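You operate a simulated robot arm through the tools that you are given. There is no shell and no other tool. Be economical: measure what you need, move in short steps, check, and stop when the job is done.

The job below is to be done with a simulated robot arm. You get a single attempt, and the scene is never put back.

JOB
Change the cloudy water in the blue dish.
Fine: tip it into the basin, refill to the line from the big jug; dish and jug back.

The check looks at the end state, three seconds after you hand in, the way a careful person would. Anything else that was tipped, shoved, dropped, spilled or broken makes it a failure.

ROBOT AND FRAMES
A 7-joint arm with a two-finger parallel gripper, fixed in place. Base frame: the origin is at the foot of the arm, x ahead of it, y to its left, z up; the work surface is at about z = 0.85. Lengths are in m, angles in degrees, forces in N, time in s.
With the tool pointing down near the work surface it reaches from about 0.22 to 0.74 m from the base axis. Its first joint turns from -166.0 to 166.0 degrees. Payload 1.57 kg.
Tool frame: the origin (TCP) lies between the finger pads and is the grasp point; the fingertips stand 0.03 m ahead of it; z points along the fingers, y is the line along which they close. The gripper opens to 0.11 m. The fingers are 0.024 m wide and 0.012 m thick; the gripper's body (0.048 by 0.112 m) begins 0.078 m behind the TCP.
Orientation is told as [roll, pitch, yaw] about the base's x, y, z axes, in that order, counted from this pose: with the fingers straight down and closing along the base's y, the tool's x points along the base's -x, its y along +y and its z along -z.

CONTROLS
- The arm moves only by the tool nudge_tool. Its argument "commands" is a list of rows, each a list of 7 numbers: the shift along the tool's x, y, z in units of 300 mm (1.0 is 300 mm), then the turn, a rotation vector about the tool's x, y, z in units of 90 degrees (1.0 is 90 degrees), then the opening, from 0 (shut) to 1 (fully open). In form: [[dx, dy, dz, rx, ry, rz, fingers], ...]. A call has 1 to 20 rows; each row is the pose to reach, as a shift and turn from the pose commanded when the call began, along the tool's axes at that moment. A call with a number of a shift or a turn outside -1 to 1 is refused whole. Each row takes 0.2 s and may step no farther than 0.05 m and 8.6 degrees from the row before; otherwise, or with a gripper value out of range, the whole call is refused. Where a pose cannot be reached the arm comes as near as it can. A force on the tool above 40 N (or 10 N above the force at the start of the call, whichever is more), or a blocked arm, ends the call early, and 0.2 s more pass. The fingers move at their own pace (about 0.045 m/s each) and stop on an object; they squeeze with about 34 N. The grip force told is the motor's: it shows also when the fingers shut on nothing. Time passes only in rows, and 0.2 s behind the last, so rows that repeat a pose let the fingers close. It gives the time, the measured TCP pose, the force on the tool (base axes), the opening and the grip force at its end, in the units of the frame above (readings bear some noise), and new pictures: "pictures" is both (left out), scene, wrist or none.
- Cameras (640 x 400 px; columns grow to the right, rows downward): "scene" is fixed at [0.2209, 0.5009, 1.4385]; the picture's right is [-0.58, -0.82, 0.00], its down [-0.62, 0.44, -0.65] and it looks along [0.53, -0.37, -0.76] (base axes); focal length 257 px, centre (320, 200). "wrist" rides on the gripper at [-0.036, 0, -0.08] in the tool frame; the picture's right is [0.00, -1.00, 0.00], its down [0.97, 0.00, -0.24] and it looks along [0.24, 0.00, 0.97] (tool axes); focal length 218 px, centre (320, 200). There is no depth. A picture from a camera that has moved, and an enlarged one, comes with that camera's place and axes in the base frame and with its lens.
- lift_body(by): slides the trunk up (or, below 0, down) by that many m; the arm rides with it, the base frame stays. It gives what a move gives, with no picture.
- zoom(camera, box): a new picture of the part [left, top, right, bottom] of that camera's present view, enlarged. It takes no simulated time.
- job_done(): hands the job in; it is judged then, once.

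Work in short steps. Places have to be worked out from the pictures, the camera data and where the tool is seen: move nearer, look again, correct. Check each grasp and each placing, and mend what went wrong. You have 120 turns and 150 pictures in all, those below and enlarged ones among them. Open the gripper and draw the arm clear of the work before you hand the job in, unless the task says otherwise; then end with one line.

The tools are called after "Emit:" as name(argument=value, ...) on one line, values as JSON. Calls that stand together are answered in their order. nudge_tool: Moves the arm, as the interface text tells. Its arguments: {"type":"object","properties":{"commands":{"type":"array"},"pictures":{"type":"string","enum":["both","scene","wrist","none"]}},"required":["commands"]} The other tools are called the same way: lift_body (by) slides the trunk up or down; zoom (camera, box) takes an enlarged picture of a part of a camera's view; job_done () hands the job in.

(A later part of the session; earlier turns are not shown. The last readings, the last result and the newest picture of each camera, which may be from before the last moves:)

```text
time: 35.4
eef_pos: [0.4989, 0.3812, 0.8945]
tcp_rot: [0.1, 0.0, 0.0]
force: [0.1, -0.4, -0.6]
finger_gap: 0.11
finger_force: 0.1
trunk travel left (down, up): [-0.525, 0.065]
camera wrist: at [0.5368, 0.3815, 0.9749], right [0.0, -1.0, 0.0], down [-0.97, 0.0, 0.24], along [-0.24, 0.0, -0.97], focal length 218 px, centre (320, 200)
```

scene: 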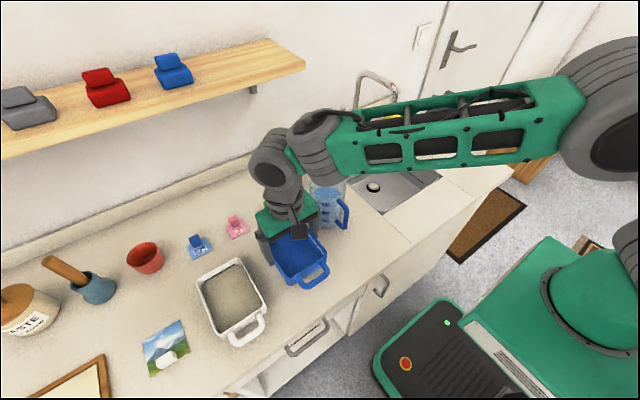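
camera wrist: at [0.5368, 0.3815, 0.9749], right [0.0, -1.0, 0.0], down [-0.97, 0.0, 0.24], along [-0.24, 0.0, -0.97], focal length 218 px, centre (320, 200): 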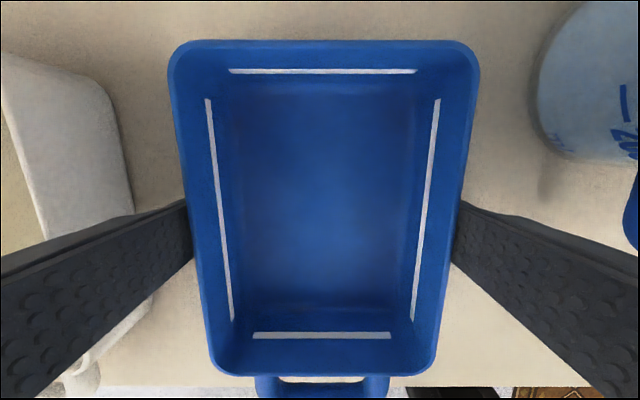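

Dish is back within a millimetre or two. Retreating straight up, then moving to view the jug from the front with the tool pitched 45°. That will be the grasp attitude: spout forward, so pouring swings the tool through vertical.

Emit:
nudge_tool(commands=[[0, -0.005, 0, 0, 0, 0, 1], [0, -0.005, -0.06, 0, 0, 0, 1], [0, -0.005, -0.16, 0, 0, 0, 1], [0, -0.005, -0.3, 0, 0, 0, 1], [0, -0.005, -0.44, 0, 0, 0, 1], [0, -0.005, -0.56, 0, 0, 0, 1], [0.03, -0.1, -0.56, 0, -0.06, 0, 1], [0.06, -0.2, -0.56, 0, -0.15, 0, 1], [0.09, -0.3, -0.56, 0, -0.24, 0, 1], [0.12, -0.4, -0.56, 0, -0.33, 0, 1], [0.15, -0.48, -0.56, 0, -0.42, 0, 1], [0.167, -0.505, -0.56, 0, -0.5, 0, 1], [0.167, -0.505, -0.56, 0, -0.5, 0, 1]], pictures="both")

```text
time: 38.2
eef_pos: [0.4501, 0.2298, 1.0633]
tcp_rot: [-0.1, -45.1, 0.1]
force: [-0.3, -0.8, -0.2]
finger_gap: 0.1099
finger_force: 0.0
trunk travel left (down, up): [-0.525, 0.065]
camera wrist: at [0.4196, 0.2308, 1.1464], right [0.0, -1.0, 0.0], down [-0.86, 0.0, -0.52], along [0.52, 0.0, -0.86], focal length 218 px, centre (320, 200)
```

scene: 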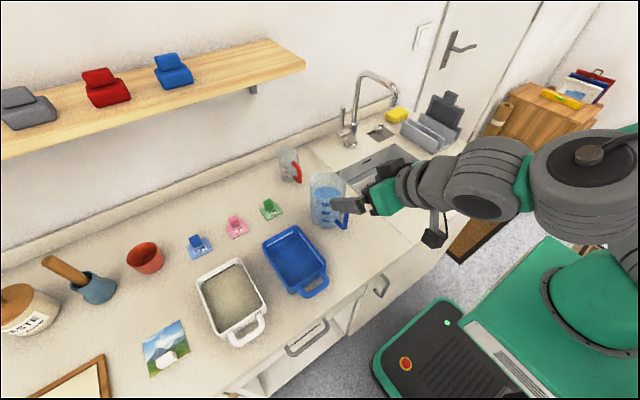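
wrist: 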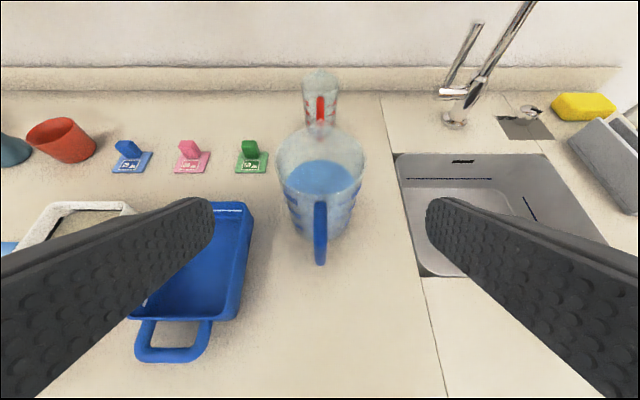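

The jug is centred on the tool plane (y≈0.230), handle directly facing. Zooming for dimensions.

Emit:
zoom(camera="wrist", box=[250, 110, 390, 280])

```text
2.35 times, centred on (320, 195) of wrist
camera zoom: at [0.4196, 0.2308, 1.1464], right [0.0, -1.0, 0.0], down [-0.86, 0.0, -0.52], along [0.52, 0.0, -0.86], focal length 514 px, centre (320, 212)
```

zoom: 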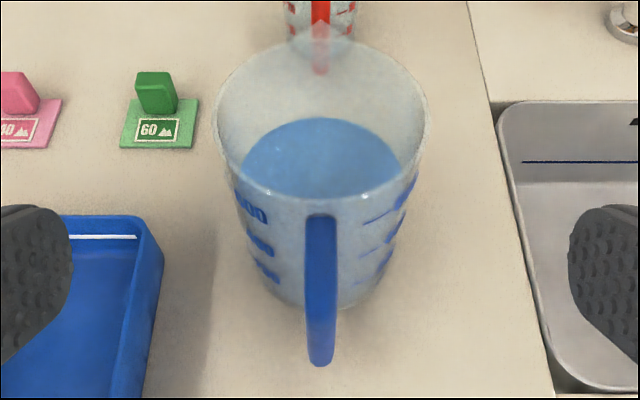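

Triangulated: jug axis (0.570, 0.230), rim radius 0.0455 at z≈0.98, slightly tapered. I'll approach along the 45° tool axis to TCP ≈(0.557, 0.230, 0.920), stopping partway to check.

Emit:
nudge_tool(commands=[[0.05, 0, 0, 0, 0, 0, 1], [0.086, 0, 0.03, 0, 0, 0, 1], [0.086, 0, 0.12, 0, 0, 0, 1], [0.086, 0, 0.22, 0, 0, 0, 1], [0.086, 0, 0.3, 0, 0, 0, 1], [0.086, 0, 0.36, 0, 0, 0, 1], [0.086, 0, 0.36, 0, 0, 0, 1]], pictures="both")

Emit:
zoom(camera="scene", box=[260, 130, 400, 270])

```text
time: 39.8
eef_pos: [0.5089, 0.228, 0.9705]
tcp_rot: [-0.1, -45.1, 0.1]
force: [-0.6, 1.0, -0.7]
finger_gap: 0.1099
finger_force: 0.2
trunk travel left (down, up): [-0.525, 0.065]
camera wrist: at [0.4776, 0.2283, 1.0518], right [0.0, -1.0, 0.0], down [-0.86, 0.0, -0.52], along [0.52, 0.0, -0.86], focal length 218 px, centre (320, 200)
```

scene: 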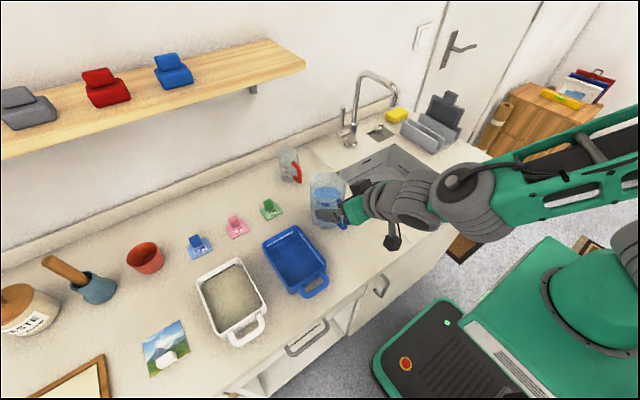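
wrist: 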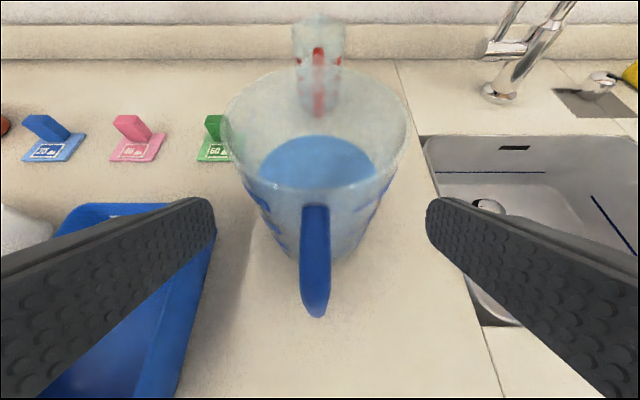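

```text
2.86 times, centred on (330, 200) of scene
camera zoom: at [0.2209, 0.5009, 1.4385], right [-0.58, -0.82, 0.0], down [-0.62, 0.44, -0.65], along [0.53, -0.37, -0.76], focal length 734 px, centre (291, 200)
```

zoom: 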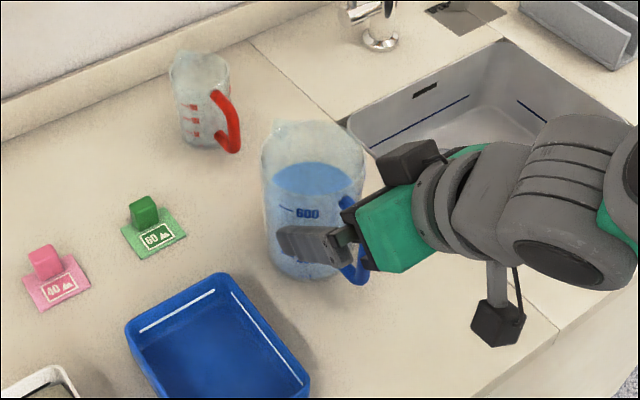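

About 2 mm y offset to correct. Advancing slowly with force monitoring.

Emit:
nudge_tool(commands=[[0, 0.007, 0.03, 0, 0, 0, 1], [0, 0.007, 0.08, 0, 0, 0, 1], [0, 0.007, 0.12, 0, 0, 0, 1], [0, 0.007, 0.16, 0, 0, 0, 1], [0, 0.007, 0.18, 0, 0, 0, 1], [0, 0.007, 0.18, 0, 0, 0, 1]], pictures="both")

Emit:
zoom(camera="scene", box=[260, 130, 400, 270])

```text
time: 41.2
eef_pos: [0.547, 0.2302, 0.9318]
tcp_rot: [-0.1, -45.1, 0.1]
force: [0.4, -0.3, 0.6]
finger_gap: 0.11
finger_force: 0.0
trunk travel left (down, up): [-0.525, 0.065]
camera wrist: at [0.516, 0.2305, 1.0139], right [0.0, -1.0, 0.0], down [-0.86, 0.0, -0.52], along [0.52, 0.0, -0.86], focal length 218 px, centre (320, 200)
```

scene: 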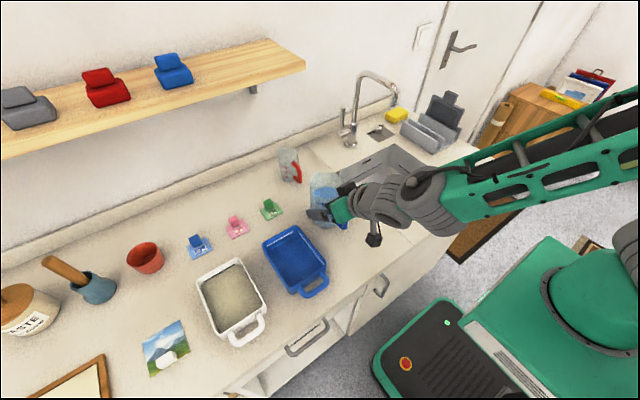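
wrist: 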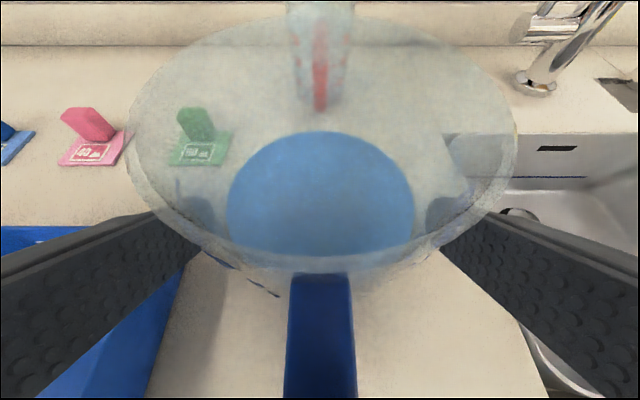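

```text
2.86 times, centred on (330, 200) of scene
camera zoom: at [0.2209, 0.5009, 1.4385], right [-0.58, -0.82, 0.0], down [-0.62, 0.44, -0.65], along [0.53, -0.37, -0.76], focal length 734 px, centre (291, 200)
```

zoom: 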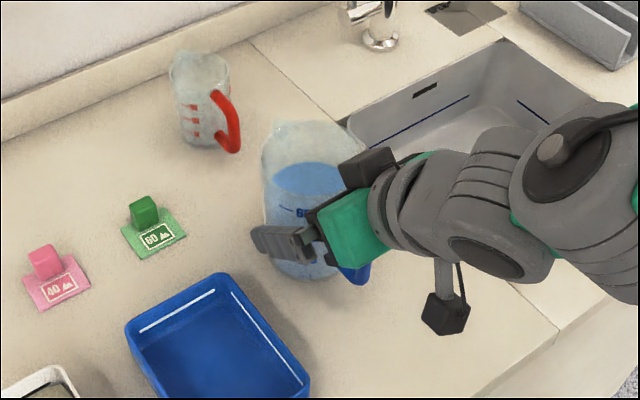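

No contact yet and the handle lies between the fingers. Advancing 10 mm more, then closing.

Emit:
nudge_tool(commands=[[0, 0, 0.017, 0, 0, 0, 1], [0, 0, 0.034, 0, 0, 0, 1], [0, 0, 0.034, 0, 0, 0, 1], [0, 0, 0.034, 0, 0, 0, 0.85], [0, 0, 0.034, 0, 0, 0, 0.7], [0, 0, 0.034, 0, 0, 0, 0.6], [0, 0, 0.034, 0, 0, 0, 0.5], [0, 0, 0.034, 0, 0, 0, 0.4], [0, 0, 0.034, 0, 0, 0, 0.4]], pictures="both")

Emit:
zoom(camera="scene", box=[260, 130, 400, 270])

```text
time: 43.2
eef_pos: [0.5526, 0.2305, 0.9254]
tcp_rot: [0.0, -45.0, 0.0]
force: [1.0, -2.3, 0.0]
finger_gap: 0.0871
finger_force: 34.3
trunk travel left (down, up): [-0.525, 0.065]
camera wrist: at [0.5229, 0.231, 1.0063], right [0.0, -1.0, 0.0], down [-0.86, 0.0, -0.52], along [0.52, 0.0, -0.86], focal length 218 px, centre (320, 200)
```

scene: 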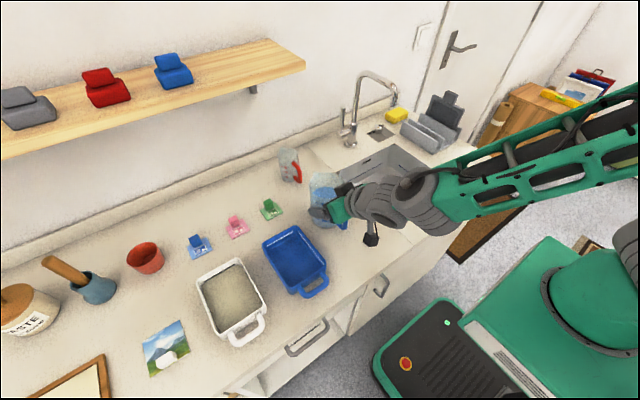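
wrist: 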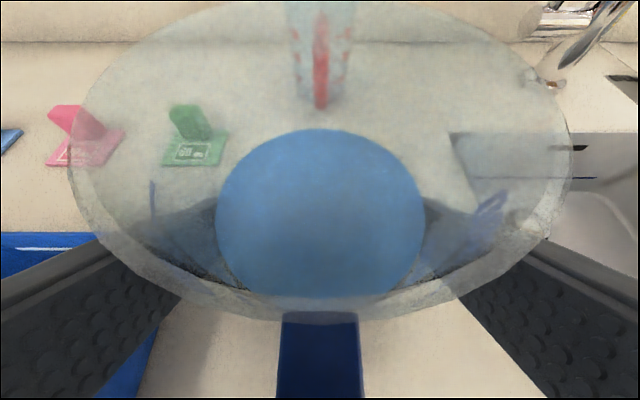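

```text
2.86 times, centred on (330, 200) of scene
camera zoom: at [0.2209, 0.5009, 1.4385], right [-0.58, -0.82, 0.0], down [-0.62, 0.44, -0.65], along [0.53, -0.37, -0.76], focal length 734 px, centre (291, 200)
```

zoom: 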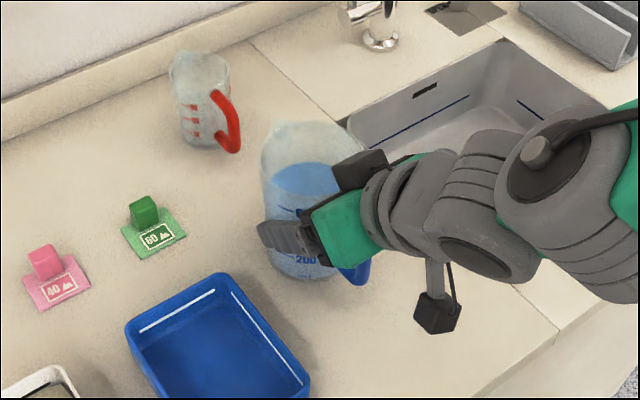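

Gripped at an 0.087 m gap. Test lift of 2 cm straight up.

Emit:
nudge_tool(commands=[[-0.008, 0, -0.008, 0, 0, 0, 0.4], [-0.025, 0, -0.025, 0, 0, 0, 0.4], [-0.047, 0, -0.047, 0, 0, 0, 0.4], [-0.047, 0, -0.047, 0, 0, 0, 0.4], [-0.047, 0, -0.047, 0, 0, 0, 0.4]], pictures="both")

Emit:
zoom(camera="scene", box=[260, 130, 400, 270])

```text
time: 44.4
eef_pos: [0.5544, 0.2323, 0.9436]
tcp_rot: [-0.1, -45.1, 0.1]
force: [-0.5, 0.2, -5.6]
finger_gap: 0.0873
finger_force: 33.6
trunk travel left (down, up): [-0.525, 0.065]
camera wrist: at [0.5233, 0.2323, 1.0257], right [0.0, -1.0, 0.0], down [-0.86, 0.0, -0.52], along [0.52, 0.0, -0.86], focal length 218 px, centre (320, 200)
```

scene: 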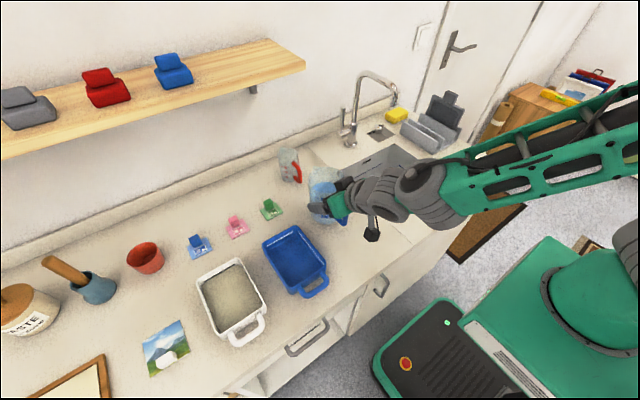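
wrist: 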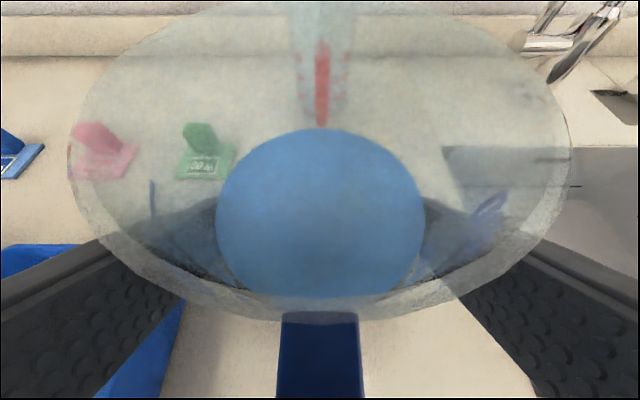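

```text
2.86 times, centred on (330, 200) of scene
camera zoom: at [0.2209, 0.5009, 1.4385], right [-0.58, -0.82, 0.0], down [-0.62, 0.44, -0.65], along [0.53, -0.37, -0.76], focal length 734 px, centre (291, 200)
```

zoom: 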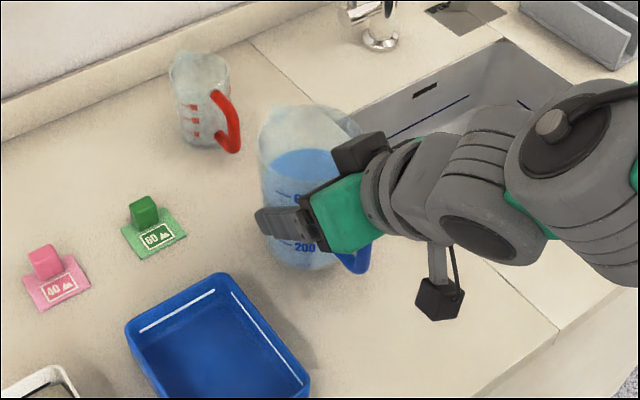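

The jug is held rigidly with no slip in the view. Lifting and carrying it to just in front of the dish, still upright.

Emit:
nudge_tool(commands=[[-0.04, 0, -0.04, 0, 0, 0, 0.4], [-0.1, 0, -0.1, 0, 0, 0, 0.4], [-0.16, 0, -0.16, 0, 0, 0, 0.4], [-0.189, 0, -0.189, 0, 0, 0, 0.4], [-0.16, 0.02, -0.22, 0, 0, 0, 0.4], [-0.1, 0.08, -0.28, 0, 0, 0, 0.4], [-0.04, 0.16, -0.34, 0, 0, 0, 0.4], [0.02, 0.24, -0.4, 0, 0, 0, 0.4], [0.08, 0.32, -0.46, 0, 0, 0, 0.4], [0.14, 0.4, -0.52, 0, 0, 0, 0.4], [0.175, 0.46, -0.553, 0, 0, 0, 0.4], [0.188, 0.497, -0.566, 0, 0, 0, 0.4], [0.188, 0.497, -0.566, 0, 0, 0, 0.4]], pictures="both")

```text
time: 47.2
eef_pos: [0.3932, 0.379, 1.0236]
tcp_rot: [0.0, -45.0, 0.0]
force: [-0.5, -0.7, -5.4]
finger_gap: 0.087
finger_force: 34.0
trunk travel left (down, up): [-0.525, 0.065]
camera wrist: at [0.3626, 0.3806, 1.1062], right [0.0, -1.0, 0.0], down [-0.86, 0.0, -0.52], along [0.52, 0.0, -0.86], focal length 218 px, centre (320, 200)
```

scene: 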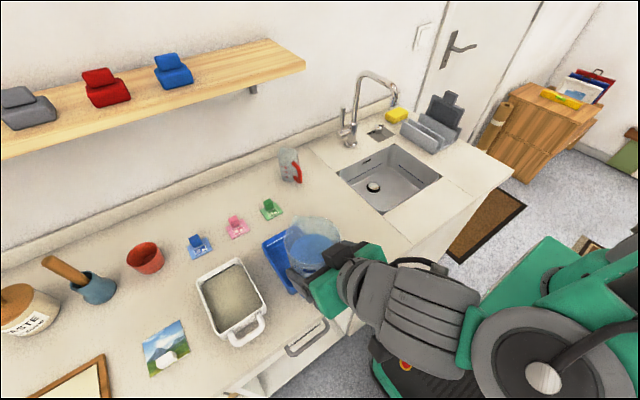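
wrist: 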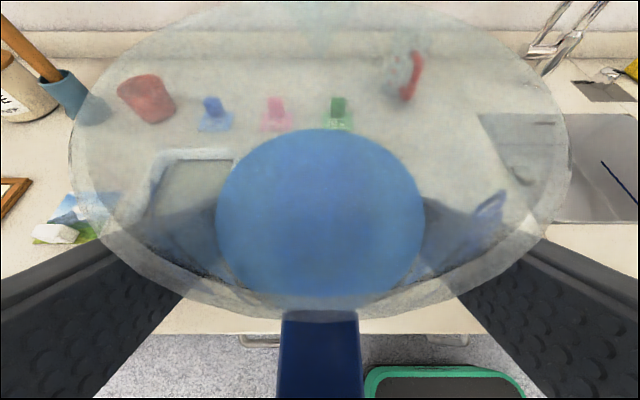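

Now beginning the pour tilt (spout forward), first to ~30° with a small descent, checking the levels.

Emit:
nudge_tool(commands=[[0.02, 0, 0.02, 0, 0.06, 0, 0.4], [0.04, 0, 0.04, 0, 0.14, 0, 0.4], [0.05, 0, 0.05, 0, 0.22, 0, 0.4], [0.05, 0, 0.05, 0, 0.3, 0, 0.4], [0.05, 0, 0.05, 0, 0.34, 0, 0.4], [0.05, 0, 0.05, 0, 0.34, 0, 0.4]], pictures="both")

Emit:
zoom(camera="scene", box=[220, 180, 380, 320])

```text
time: 48.6
eef_pos: [0.3947, 0.38, 1.0038]
tcp_rot: [-0.1, -14.3, 0.1]
force: [-1.4, 1.0, -5.8]
finger_gap: 0.0873
finger_force: 34.4
trunk travel left (down, up): [-0.525, 0.065]
camera wrist: at [0.41, 0.3808, 1.089], right [0.0, -1.0, 0.0], down [-1.0, 0.0, -0.01], along [0.01, 0.0, -1.0], focal length 218 px, centre (320, 200)
```

scene: 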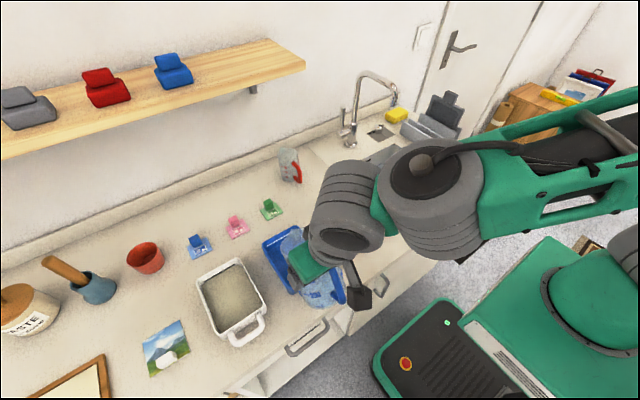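
wrist: 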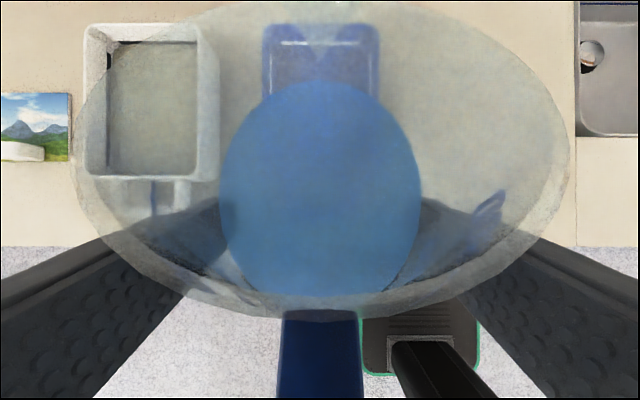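

```text
2.86 times, centred on (300, 250) of scene
camera zoom: at [0.2209, 0.5009, 1.4385], right [-0.58, -0.82, 0.0], down [-0.62, 0.44, -0.65], along [0.53, -0.37, -0.76], focal length 734 px, centre (377, 57)
```

zoom: 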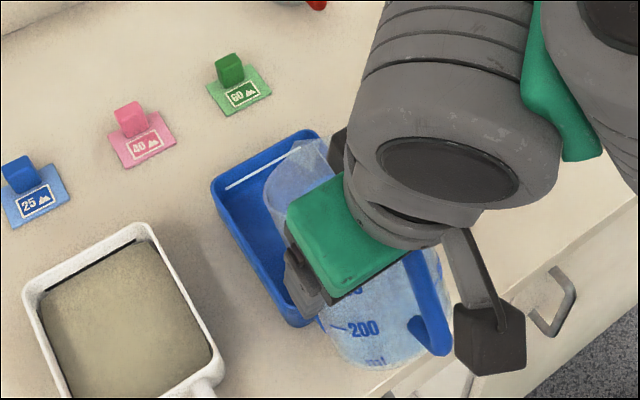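

The view through the jug shows the dish centred beneath the spout. Tilting another 10° and checking for flow.

Emit:
nudge_tool(commands=[[0, 0, 0, 0, 0.04, 0, 0.4], [0, 0, 0, 0, 0.08, 0, 0.4], [0, 0, 0, 0, 0.11, 0, 0.4], [0, 0, 0, 0, 0.11, 0, 0.4]], pictures="wrist")

```text
time: 49.6
eef_pos: [0.3942, 0.3803, 1.0026]
tcp_rot: [0.0, -4.5, 0.0]
force: [0.4, 0.3, -5.1]
finger_gap: 0.0874
finger_force: 33.7
trunk travel left (down, up): [-0.525, 0.065]
camera wrist: at [0.4247, 0.3811, 1.0854], right [0.0, -1.0, 0.0], down [-0.99, 0.0, 0.16], along [-0.16, 0.0, -0.99], focal length 218 px, centre (320, 200)
```

wrist: 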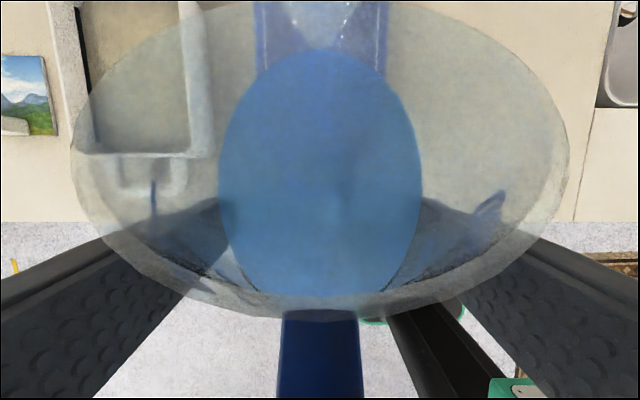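

No flow yet; the water edge approaches the spout. Another 7°.

Emit:
nudge_tool(commands=[[0, 0, 0, 0, 0.03, 0, 0.4], [0, 0, 0, 0, 0.06, 0, 0.4], [0, 0, 0, 0, 0.08, 0, 0.4], [0, 0, 0, 0, 0.08, 0, 0.4]], pictures="both")

```text
time: 50.6
eef_pos: [0.3931, 0.3819, 1.0037]
tcp_rot: [-0.1, 2.7, 0.0]
force: [-0.6, 0.3, -6.8]
finger_gap: 0.0873
finger_force: 34.0
trunk travel left (down, up): [-0.525, 0.065]
camera wrist: at [0.4339, 0.3814, 1.0812], right [0.0, -1.0, 0.0], down [-0.96, 0.0, 0.29], along [-0.29, 0.0, -0.96], focal length 218 px, centre (320, 200)
```

scene: 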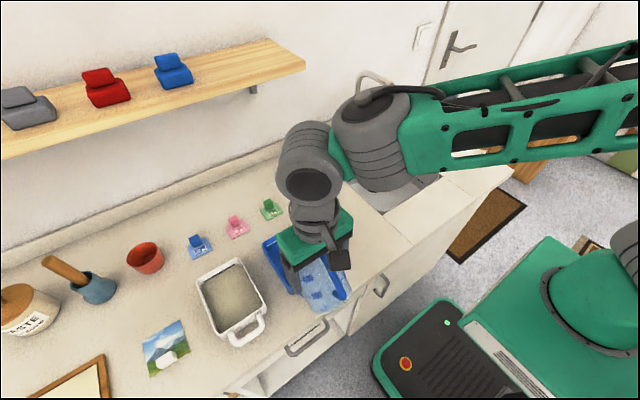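
wrist: 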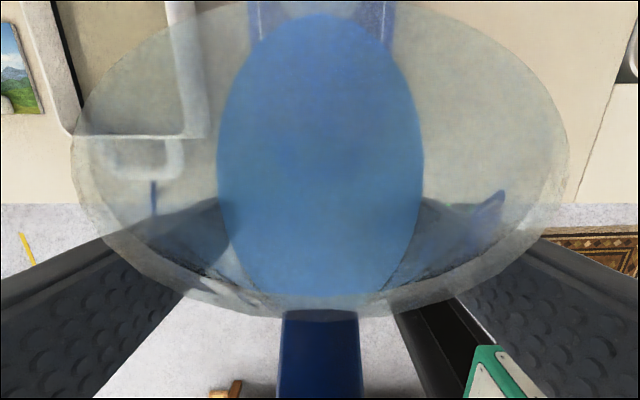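

Nearly at the lip. Small 3° increments now.

Emit:
nudge_tool(commands=[[0, 0, 0, 0, 0.02, 0, 0.4], [0, 0, 0, 0, 0.035, 0, 0.4], [0, 0, 0, 0, 0.035, 0, 0.4]], pictures="wrist")

Emit:
zoom(camera="scene", box=[220, 180, 380, 320])

```text
time: 51.4
eef_pos: [0.3935, 0.3808, 1.0026]
tcp_rot: [-0.1, 5.9, 0.0]
force: [1.0, -0.6, -5.6]
finger_gap: 0.0871
finger_force: 34.4
trunk travel left (down, up): [-0.525, 0.065]
camera wrist: at [0.4385, 0.3808, 1.0784], right [0.0, -1.0, 0.0], down [-0.94, 0.0, 0.34], along [-0.34, 0.0, -0.94], focal length 218 px, centre (320, 200)
```

wrist: 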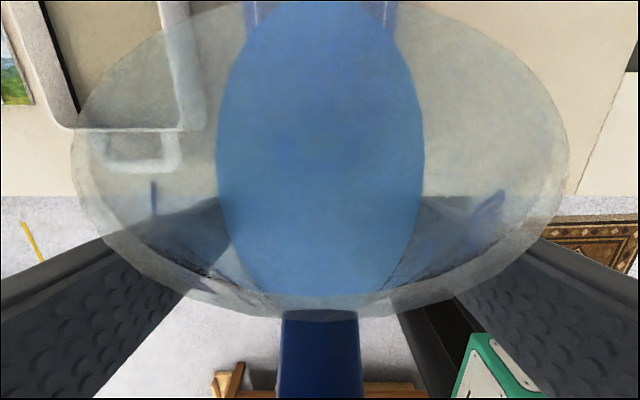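

```text
2.86 times, centred on (300, 250) of scene
camera zoom: at [0.2209, 0.5009, 1.4385], right [-0.58, -0.82, 0.0], down [-0.62, 0.44, -0.65], along [0.53, -0.37, -0.76], focal length 734 px, centre (377, 57)
```

zoom: 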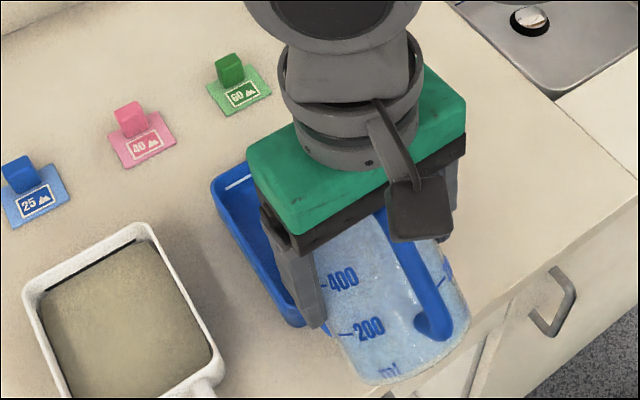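

No flow visible yet in the dish. Another 3°.

Emit:
nudge_tool(commands=[[0, 0, 0, 0, 0.02, 0, 0.4], [0, 0, 0, 0, 0.035, 0, 0.4], [0, 0, 0, 0, 0.035, 0, 0.4]], pictures="none")

Emit:
zoom(camera="scene", box=[220, 180, 380, 320])

```text
time: 52.2
eef_pos: [0.396, 0.3803, 1.0028]
tcp_rot: [0.1, 9.0, 0.0]
force: [0.4, 0.2, -5.4]
finger_gap: 0.0872
finger_force: 33.4
trunk travel left (down, up): [-0.525, 0.065]
```

```text
2.86 times, centred on (300, 250) of scene
camera zoom: at [0.2209, 0.5009, 1.4385], right [-0.58, -0.82, 0.0], down [-0.62, 0.44, -0.65], along [0.53, -0.37, -0.76], focal length 734 px, centre (377, 57)
```

zoom: 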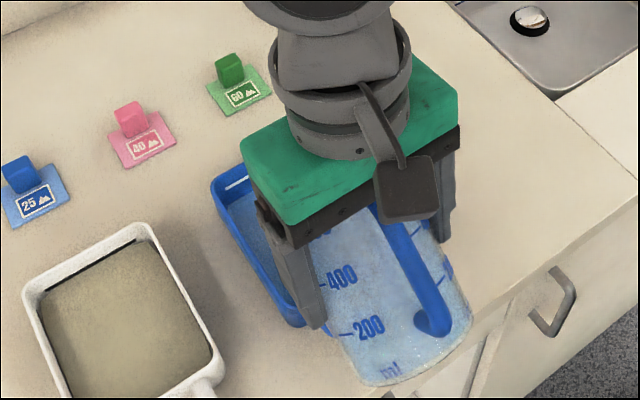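

Clear water has begun to show in the dish. Holding the angle briefly to see the rate.

Emit:
nudge_tool(commands=[[0, 0, 0, 0, 0, 0, 0.4], [0, 0, 0, 0, 0, 0, 0.4], [0, 0, 0, 0, 0, 0, 0.4]], pictures="wrist")

Emit:
zoom(camera="scene", box=[240, 200, 320, 270])

```text
time: 53.0
eef_pos: [0.3937, 0.3814, 1.0023]
tcp_rot: [-0.1, 9.0, 0.0]
force: [-0.4, 0.1, -6.3]
finger_gap: 0.087
finger_force: 34.3
trunk travel left (down, up): [-0.525, 0.065]
camera wrist: at [0.4429, 0.3809, 1.0763], right [0.0, -1.0, 0.0], down [-0.92, 0.0, 0.39], along [-0.39, 0.0, -0.92], focal length 218 px, centre (320, 200)
```

wrist: 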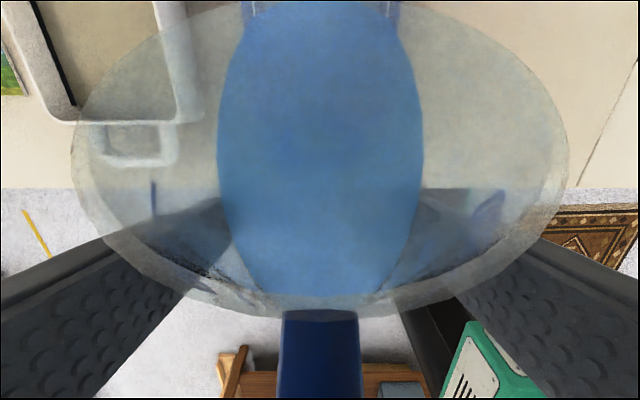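

```text
5.71 times, centred on (280, 235) of scene
camera zoom: at [0.2209, 0.5009, 1.4385], right [-0.58, -0.82, 0.0], down [-0.62, 0.44, -0.65], along [0.53, -0.37, -0.76], focal length 1469 px, centre (549, 0)
```

zoom: 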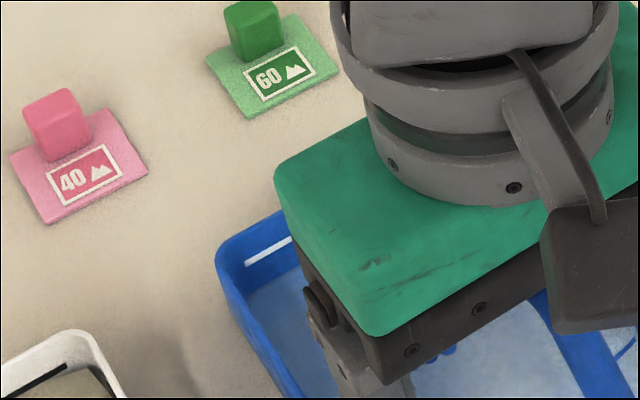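

Water is in the dish, still well below the white line. Continuing in small increments.

Emit:
nudge_tool(commands=[[0, 0, 0, 0, 0.02, 0, 0.4], [0, 0, 0, 0, 0.035, 0, 0.4], [0, 0, 0, 0, 0.035, 0, 0.4], [0, 0, 0, 0, 0.035, 0, 0.4]], pictures="none")

Emit:
zoom(camera="scene", box=[240, 200, 320, 270])

```text
time: 54.0
eef_pos: [0.3947, 0.3808, 1.0022]
tcp_rot: [0.0, 12.2, 0.0]
force: [-1.1, -0.3, -4.2]
finger_gap: 0.0869
finger_force: 33.8
trunk travel left (down, up): [-0.525, 0.065]
```

```text
5.71 times, centred on (280, 235) of scene
camera zoom: at [0.2209, 0.5009, 1.4385], right [-0.58, -0.82, 0.0], down [-0.62, 0.44, -0.65], along [0.53, -0.37, -0.76], focal length 1469 px, centre (549, 0)
```

zoom: 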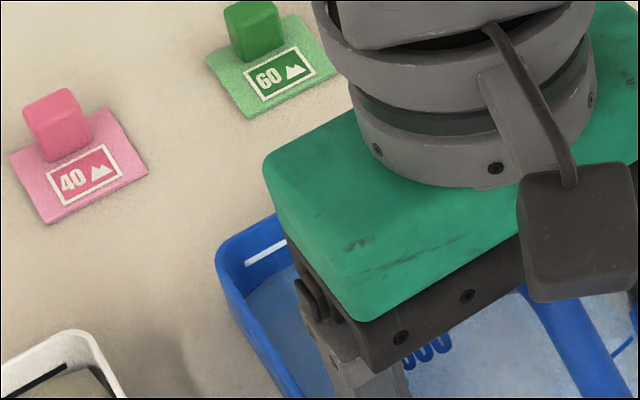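

Slight rise. Continuing two more small increments before tilting back for inspection.

Emit:
nudge_tool(commands=[[0, 0, 0, 0, 0.02, 0, 0.4], [0, 0, 0, 0, 0.035, 0, 0.4], [0, 0, 0, 0, 0.035, 0, 0.4], [0, 0, 0, 0, 0.035, 0, 0.4]], pictures="wrist")

Emit:
zoom(camera="scene", box=[240, 200, 320, 270])

```text
time: 55.0
eef_pos: [0.3931, 0.38, 1.0034]
tcp_rot: [0.0, 15.3, 0.0]
force: [-0.1, -0.1, -4.4]
finger_gap: 0.0874
finger_force: 34.0
trunk travel left (down, up): [-0.525, 0.065]
camera wrist: at [0.45, 0.3806, 1.0712], right [0.0, -1.0, 0.0], down [-0.87, 0.0, 0.49], along [-0.49, 0.0, -0.87], focal length 218 px, centre (320, 200)
```

wrist: 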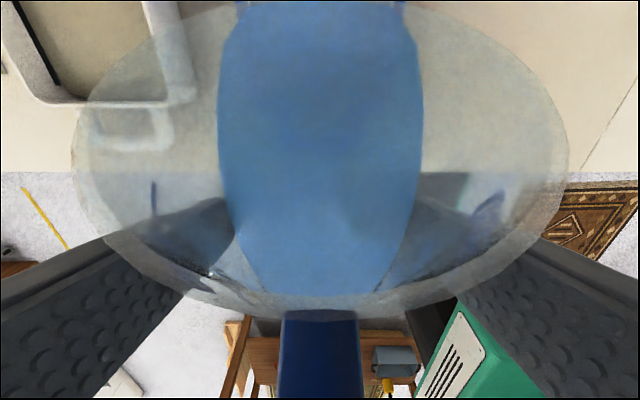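

```text
5.71 times, centred on (280, 235) of scene
camera zoom: at [0.2209, 0.5009, 1.4385], right [-0.58, -0.82, 0.0], down [-0.62, 0.44, -0.65], along [0.53, -0.37, -0.76], focal length 1469 px, centre (549, 0)
```

zoom: 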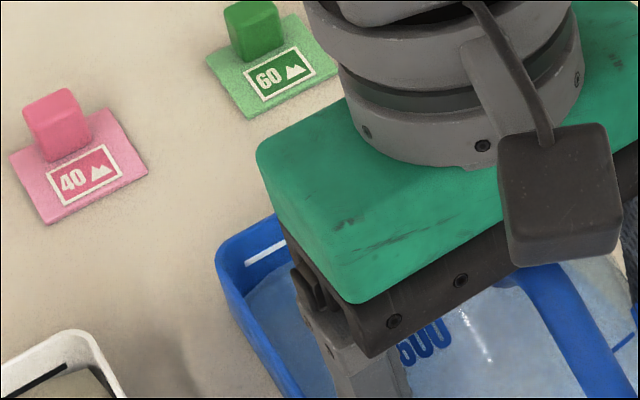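

The level seems near the line now. Tilting back to stop flow and inspect.

Emit:
nudge_tool(commands=[[0, 0, 0, 0, -0.09, 0, 0.4], [0, 0, 0, 0, -0.18, 0, 0.4], [0, 0, 0, 0, -0.27, 0, 0.4], [0, 0, 0, 0, -0.34, 0, 0.4], [0, 0, 0, 0, -0.34, 0, 0.4]], pictures="wrist")

Emit:
zoom(camera="scene", box=[240, 200, 340, 290])

Emit:
zoom(camera="wrist", box=[240, 0, 400, 100])

```text
time: 56.2
eef_pos: [0.3944, 0.3798, 1.0027]
tcp_rot: [-0.1, -15.5, 0.1]
force: [-0.6, -0.2, -5.8]
finger_gap: 0.0873
finger_force: 34.1
trunk travel left (down, up): [-0.525, 0.065]
camera wrist: at [0.4071, 0.3807, 1.0897], right [0.0, -1.0, 0.0], down [-1.0, 0.0, -0.03], along [0.03, 0.0, -1.0], focal length 218 px, centre (320, 200)
```

wrist: 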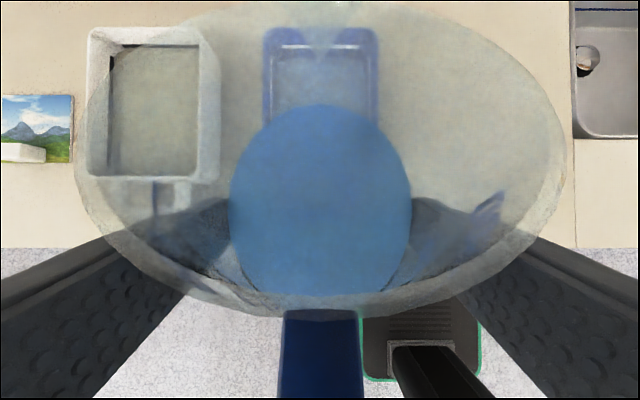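

```text
4.44 times, centred on (290, 245) of scene
camera zoom: at [0.2209, 0.5009, 1.4385], right [-0.58, -0.82, 0.0], down [-0.62, 0.44, -0.65], along [0.53, -0.37, -0.76], focal length 1142 px, centre (453, 0)
```

zoom: 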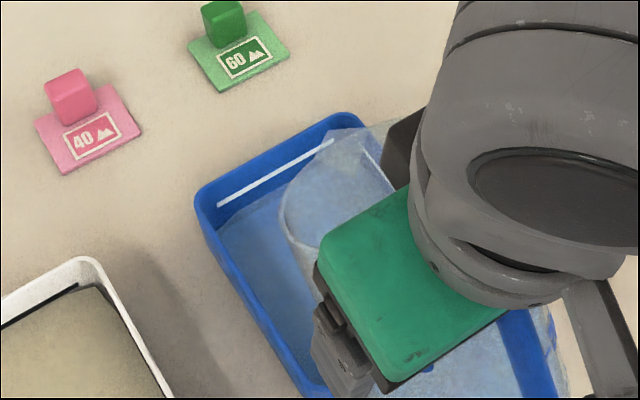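

```text
4.00 times, centred on (320, 50) of wrist
camera zoom: at [0.4071, 0.3807, 1.0897], right [0.0, -1.0, 0.0], down [-1.0, 0.0, -0.03], along [0.03, 0.0, -1.0], focal length 873 px, centre (320, 800)
```

zoom: 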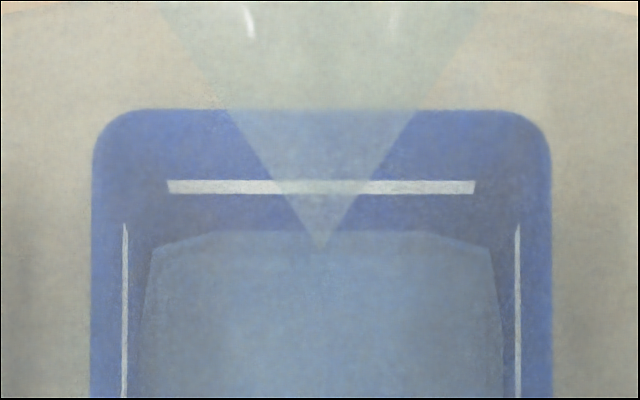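

Through the jug: white line at z≈0.881, water at ≈0.872, so about 9 mm (roughly 90 ml) short. Pouring slightly past the previous angle, then returning to inspect.

Emit:
nudge_tool(commands=[[0, 0, 0, 0, 0.09, 0, 0.4], [0, 0, 0, 0, 0.18, 0, 0.4], [0, 0, 0, 0, 0.27, 0, 0.4], [0, 0, 0, 0, 0.33, 0, 0.4], [0, 0, 0, 0, 0.36, 0, 0.4], [0, 0, 0, 0, 0.37, 0, 0.4], [0, 0, 0, 0, 0.37, 0, 0.4], [0, 0, 0, 0, 0.3, 0, 0.4], [0, 0, 0, 0, 0.21, 0, 0.4], [0, 0, 0, 0, 0.12, 0, 0.4], [0, 0, 0, 0, 0.04, 0, 0.4], [0, 0, 0, 0, 0, 0, 0.4], [0, 0, 0, 0, 0, 0, 0.4]], pictures="none")

Emit:
zoom(camera="wrist", box=[240, 0, 400, 100])

Emit:
zoom(camera="scene", box=[240, 200, 340, 290])

```text
time: 59.0
eef_pos: [0.3953, 0.3801, 1.0035]
tcp_rot: [-0.1, -15.4, 0.2]
force: [-0.1, -0.4, -4.7]
finger_gap: 0.0874
finger_force: 34.0
trunk travel left (down, up): [-0.525, 0.065]
```

```text
4.00 times, centred on (320, 50) of wrist
camera zoom: at [0.4091, 0.3801, 1.0898], right [0.0, -1.0, 0.0], down [-1.0, 0.0, -0.03], along [0.03, 0.0, -1.0], focal length 873 px, centre (320, 800)
```

zoom: 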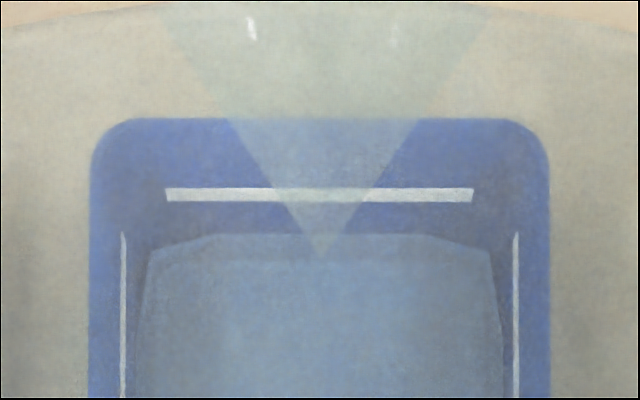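

```text
4.44 times, centred on (290, 245) of scene
camera zoom: at [0.2209, 0.5009, 1.4385], right [-0.58, -0.82, 0.0], down [-0.62, 0.44, -0.65], along [0.53, -0.37, -0.76], focal length 1142 px, centre (453, 0)
```

zoom: 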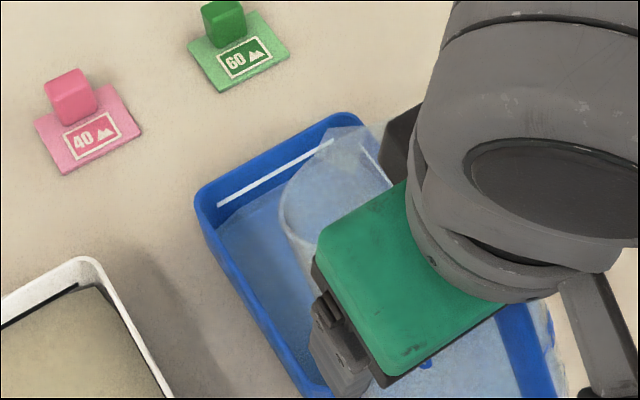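

Only about 1 mm gained. Going a few degrees further with a short hold.

Emit:
nudge_tool(commands=[[0, 0, 0, 0, 0.09, 0, 0.4], [0, 0, 0, 0, 0.18, 0, 0.4], [0, 0, 0, 0, 0.27, 0, 0.4], [0, 0, 0, 0, 0.35, 0, 0.4], [0, 0, 0, 0, 0.39, 0, 0.4], [0, 0, 0, 0, 0.41, 0, 0.4], [0, 0, 0, 0, 0.41, 0, 0.4], [0, 0, 0, 0, 0.41, 0, 0.4], [0, 0, 0, 0, 0.33, 0, 0.4], [0, 0, 0, 0, 0.24, 0, 0.4], [0, 0, 0, 0, 0.15, 0, 0.4], [0, 0, 0, 0, 0.06, 0, 0.4], [0, 0, 0, 0, 0, 0, 0.4], [0, 0, 0, 0, 0, 0, 0.4]], pictures="none")

Emit:
zoom(camera="wrist", box=[240, 0, 400, 100])

```text
time: 62.0
eef_pos: [0.3938, 0.3811, 1.002]
tcp_rot: [-0.1, -15.4, 0.2]
force: [-0.2, 0.3, -4.7]
finger_gap: 0.0874
finger_force: 33.6
out of reach, approached as far as the arm can: row 9
trunk travel left (down, up): [-0.525, 0.065]
```

```text
4.00 times, centred on (320, 50) of wrist
camera zoom: at [0.4074, 0.3805, 1.0888], right [0.0, -1.0, 0.0], down [-1.0, 0.0, -0.03], along [0.03, 0.0, -1.0], focal length 873 px, centre (320, 800)
```

zoom: 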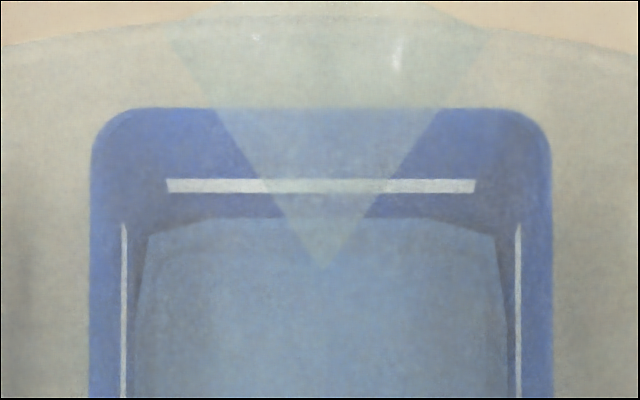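

Level rose ~2 mm; about 6 mm to go. The jug has lagged a degree or two in the grip, so I'll tilt a bit more this time.

Emit:
nudge_tool(commands=[[0, 0, 0, 0, 0.09, 0, 0.4], [0, 0, 0, 0, 0.18, 0, 0.4], [0, 0, 0, 0, 0.27, 0, 0.4], [0, 0, 0, 0, 0.36, 0, 0.4], [0, 0, 0, 0, 0.42, 0, 0.4], [0, 0, 0, 0, 0.46, 0, 0.4], [0, 0, 0, 0, 0.46, 0, 0.4], [0, 0, 0, 0, 0.46, 0, 0.4], [0, 0, 0, 0, 0.37, 0, 0.4], [0, 0, 0, 0, 0.28, 0, 0.4], [0, 0, 0, 0, 0.19, 0, 0.4], [0, 0, 0, 0, 0.1, 0, 0.4], [0, 0, 0, 0, 0.03, 0, 0.4], [0, 0, 0, 0, 0, 0, 0.4], [0, 0, 0, 0, 0, 0, 0.4]], pictures="wrist")

Emit:
zoom(camera="wrist", box=[240, 0, 400, 100])

```text
time: 65.2
eef_pos: [0.393, 0.3808, 1.0036]
tcp_rot: [0.0, -15.3, 0.1]
force: [1.2, -0.1, -5.1]
finger_gap: 0.0873
finger_force: 34.0
out of reach, approached as far as the arm can: row 5, 6, 7, 8
trunk travel left (down, up): [-0.525, 0.065]
camera wrist: at [0.4076, 0.3812, 1.0901], right [0.0, -1.0, 0.0], down [-1.0, 0.0, -0.03], along [0.03, 0.0, -1.0], focal length 218 px, centre (320, 200)
```

wrist: 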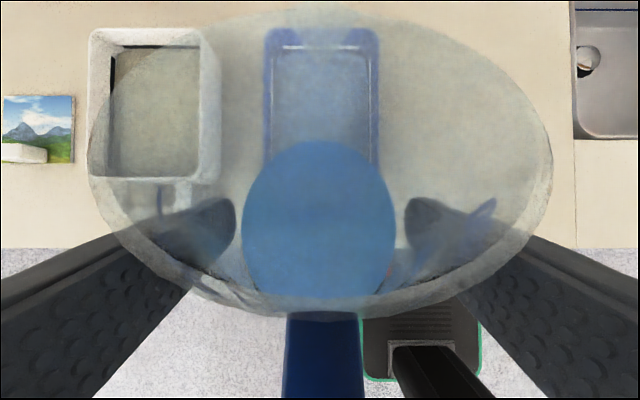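

```text
4.00 times, centred on (320, 50) of wrist
camera zoom: at [0.4076, 0.3812, 1.0901], right [0.0, -1.0, 0.0], down [-1.0, 0.0, -0.03], along [0.03, 0.0, -1.0], focal length 873 px, centre (320, 800)
```

zoom: 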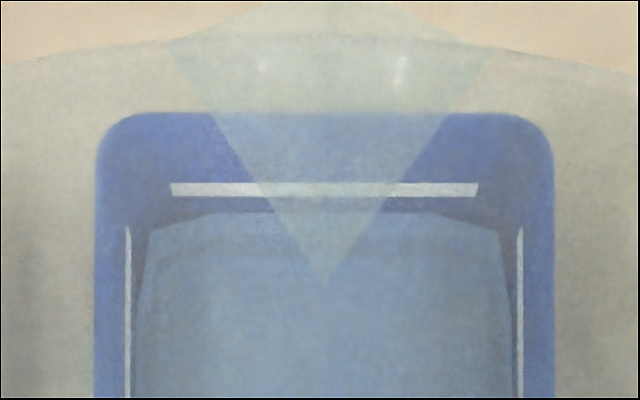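

The jug is creeping a few mm in the grip, and the arm hit its reach limit at the steepest tilt. About 4 mm of water remains to add. Raising the trunk should give the wrist more tilt range.

Emit:
lift_body(by=0.06)

```text
time: 66.2
eef_pos: [0.3938, 0.3803, 1.0643]
tcp_rot: [0.0, -15.3, 0.1]
force: [-0.5, 1.4, -4.7]
finger_gap: 0.0873
finger_force: 33.7
trunk travel left (down, up): [-0.585, 0.005]
```

Lowering back and performing the next pour in the same sequence.

Emit:
nudge_tool(commands=[[0.02, 0, 0.07, 0, 0, 0, 0.4], [0.04, 0, 0.14, 0, 0, 0, 0.4], [0.052, 0, 0.193, 0, 0.06, 0, 0.4], [0.052, 0, 0.193, 0, 0.15, 0, 0.4], [0.052, 0, 0.193, 0, 0.24, 0, 0.4], [0.052, 0, 0.193, 0, 0.33, 0, 0.4], [0.052, 0, 0.193, 0, 0.41, 0, 0.4], [0.052, 0, 0.193, 0, 0.45, 0, 0.4], [0.052, 0, 0.193, 0, 0.45, 0, 0.4], [0.052, 0, 0.193, 0, 0.45, 0, 0.4], [0.052, 0, 0.193, 0, 0.36, 0, 0.4], [0.052, 0, 0.193, 0, 0.27, 0, 0.4], [0.052, 0, 0.193, 0, 0.18, 0, 0.4], [0.052, 0, 0.193, 0, 0.09, 0, 0.4], [0.052, 0, 0.193, 0, 0.03, 0, 0.4], [0.052, 0, 0.193, 0, 0, 0, 0.4], [0.052, 0, 0.193, 0, 0, 0, 0.4]], pictures="wrist")

Emit:
zoom(camera="wrist", box=[240, 0, 400, 100])

Emit:
zoom(camera="scene", box=[240, 190, 380, 320])

```text
time: 69.8
eef_pos: [0.3931, 0.3809, 1.0029]
tcp_rot: [0.0, -15.4, 0.1]
force: [-0.1, 0.2, -3.3]
finger_gap: 0.0876
finger_force: 33.9
trunk travel left (down, up): [-0.585, 0.005]
camera wrist: at [0.4073, 0.3811, 1.0899], right [0.0, -1.0, 0.0], down [-1.0, 0.0, -0.03], along [0.03, 0.0, -1.0], focal length 218 px, centre (320, 200)
```

wrist: 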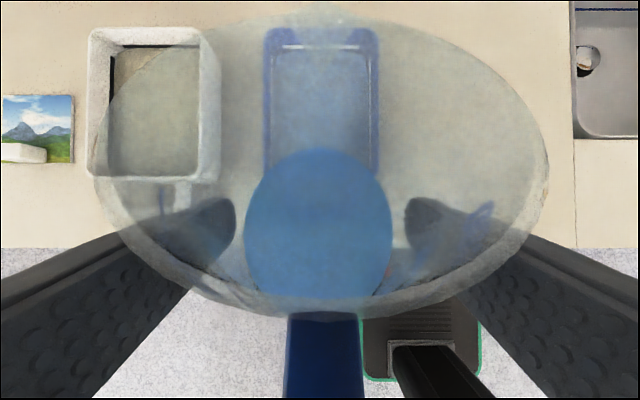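

```text
4.00 times, centred on (320, 50) of wrist
camera zoom: at [0.4073, 0.3811, 1.0899], right [0.0, -1.0, 0.0], down [-1.0, 0.0, -0.03], along [0.03, 0.0, -1.0], focal length 873 px, centre (320, 800)
```

zoom: 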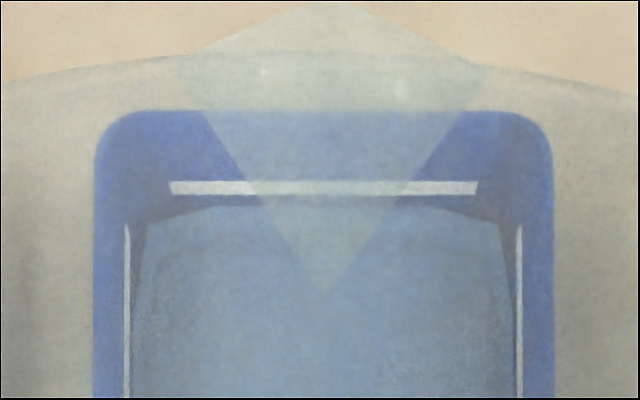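

```text
3.08 times, centred on (310, 255) of scene
camera zoom: at [0.2209, 0.5009, 1.4385], right [-0.58, -0.82, 0.0], down [-0.62, 0.44, -0.65], along [0.53, -0.37, -0.76], focal length 791 px, centre (351, 31)
```

zoom: 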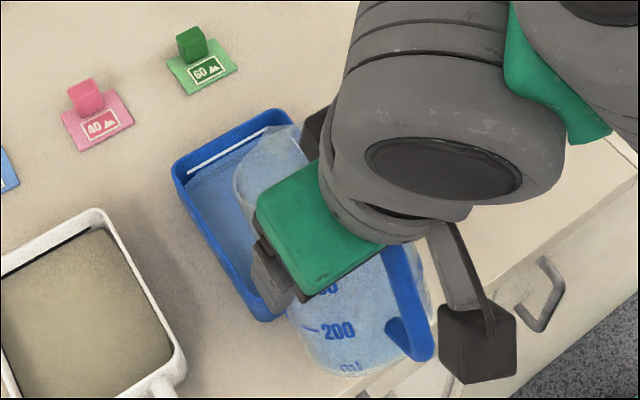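

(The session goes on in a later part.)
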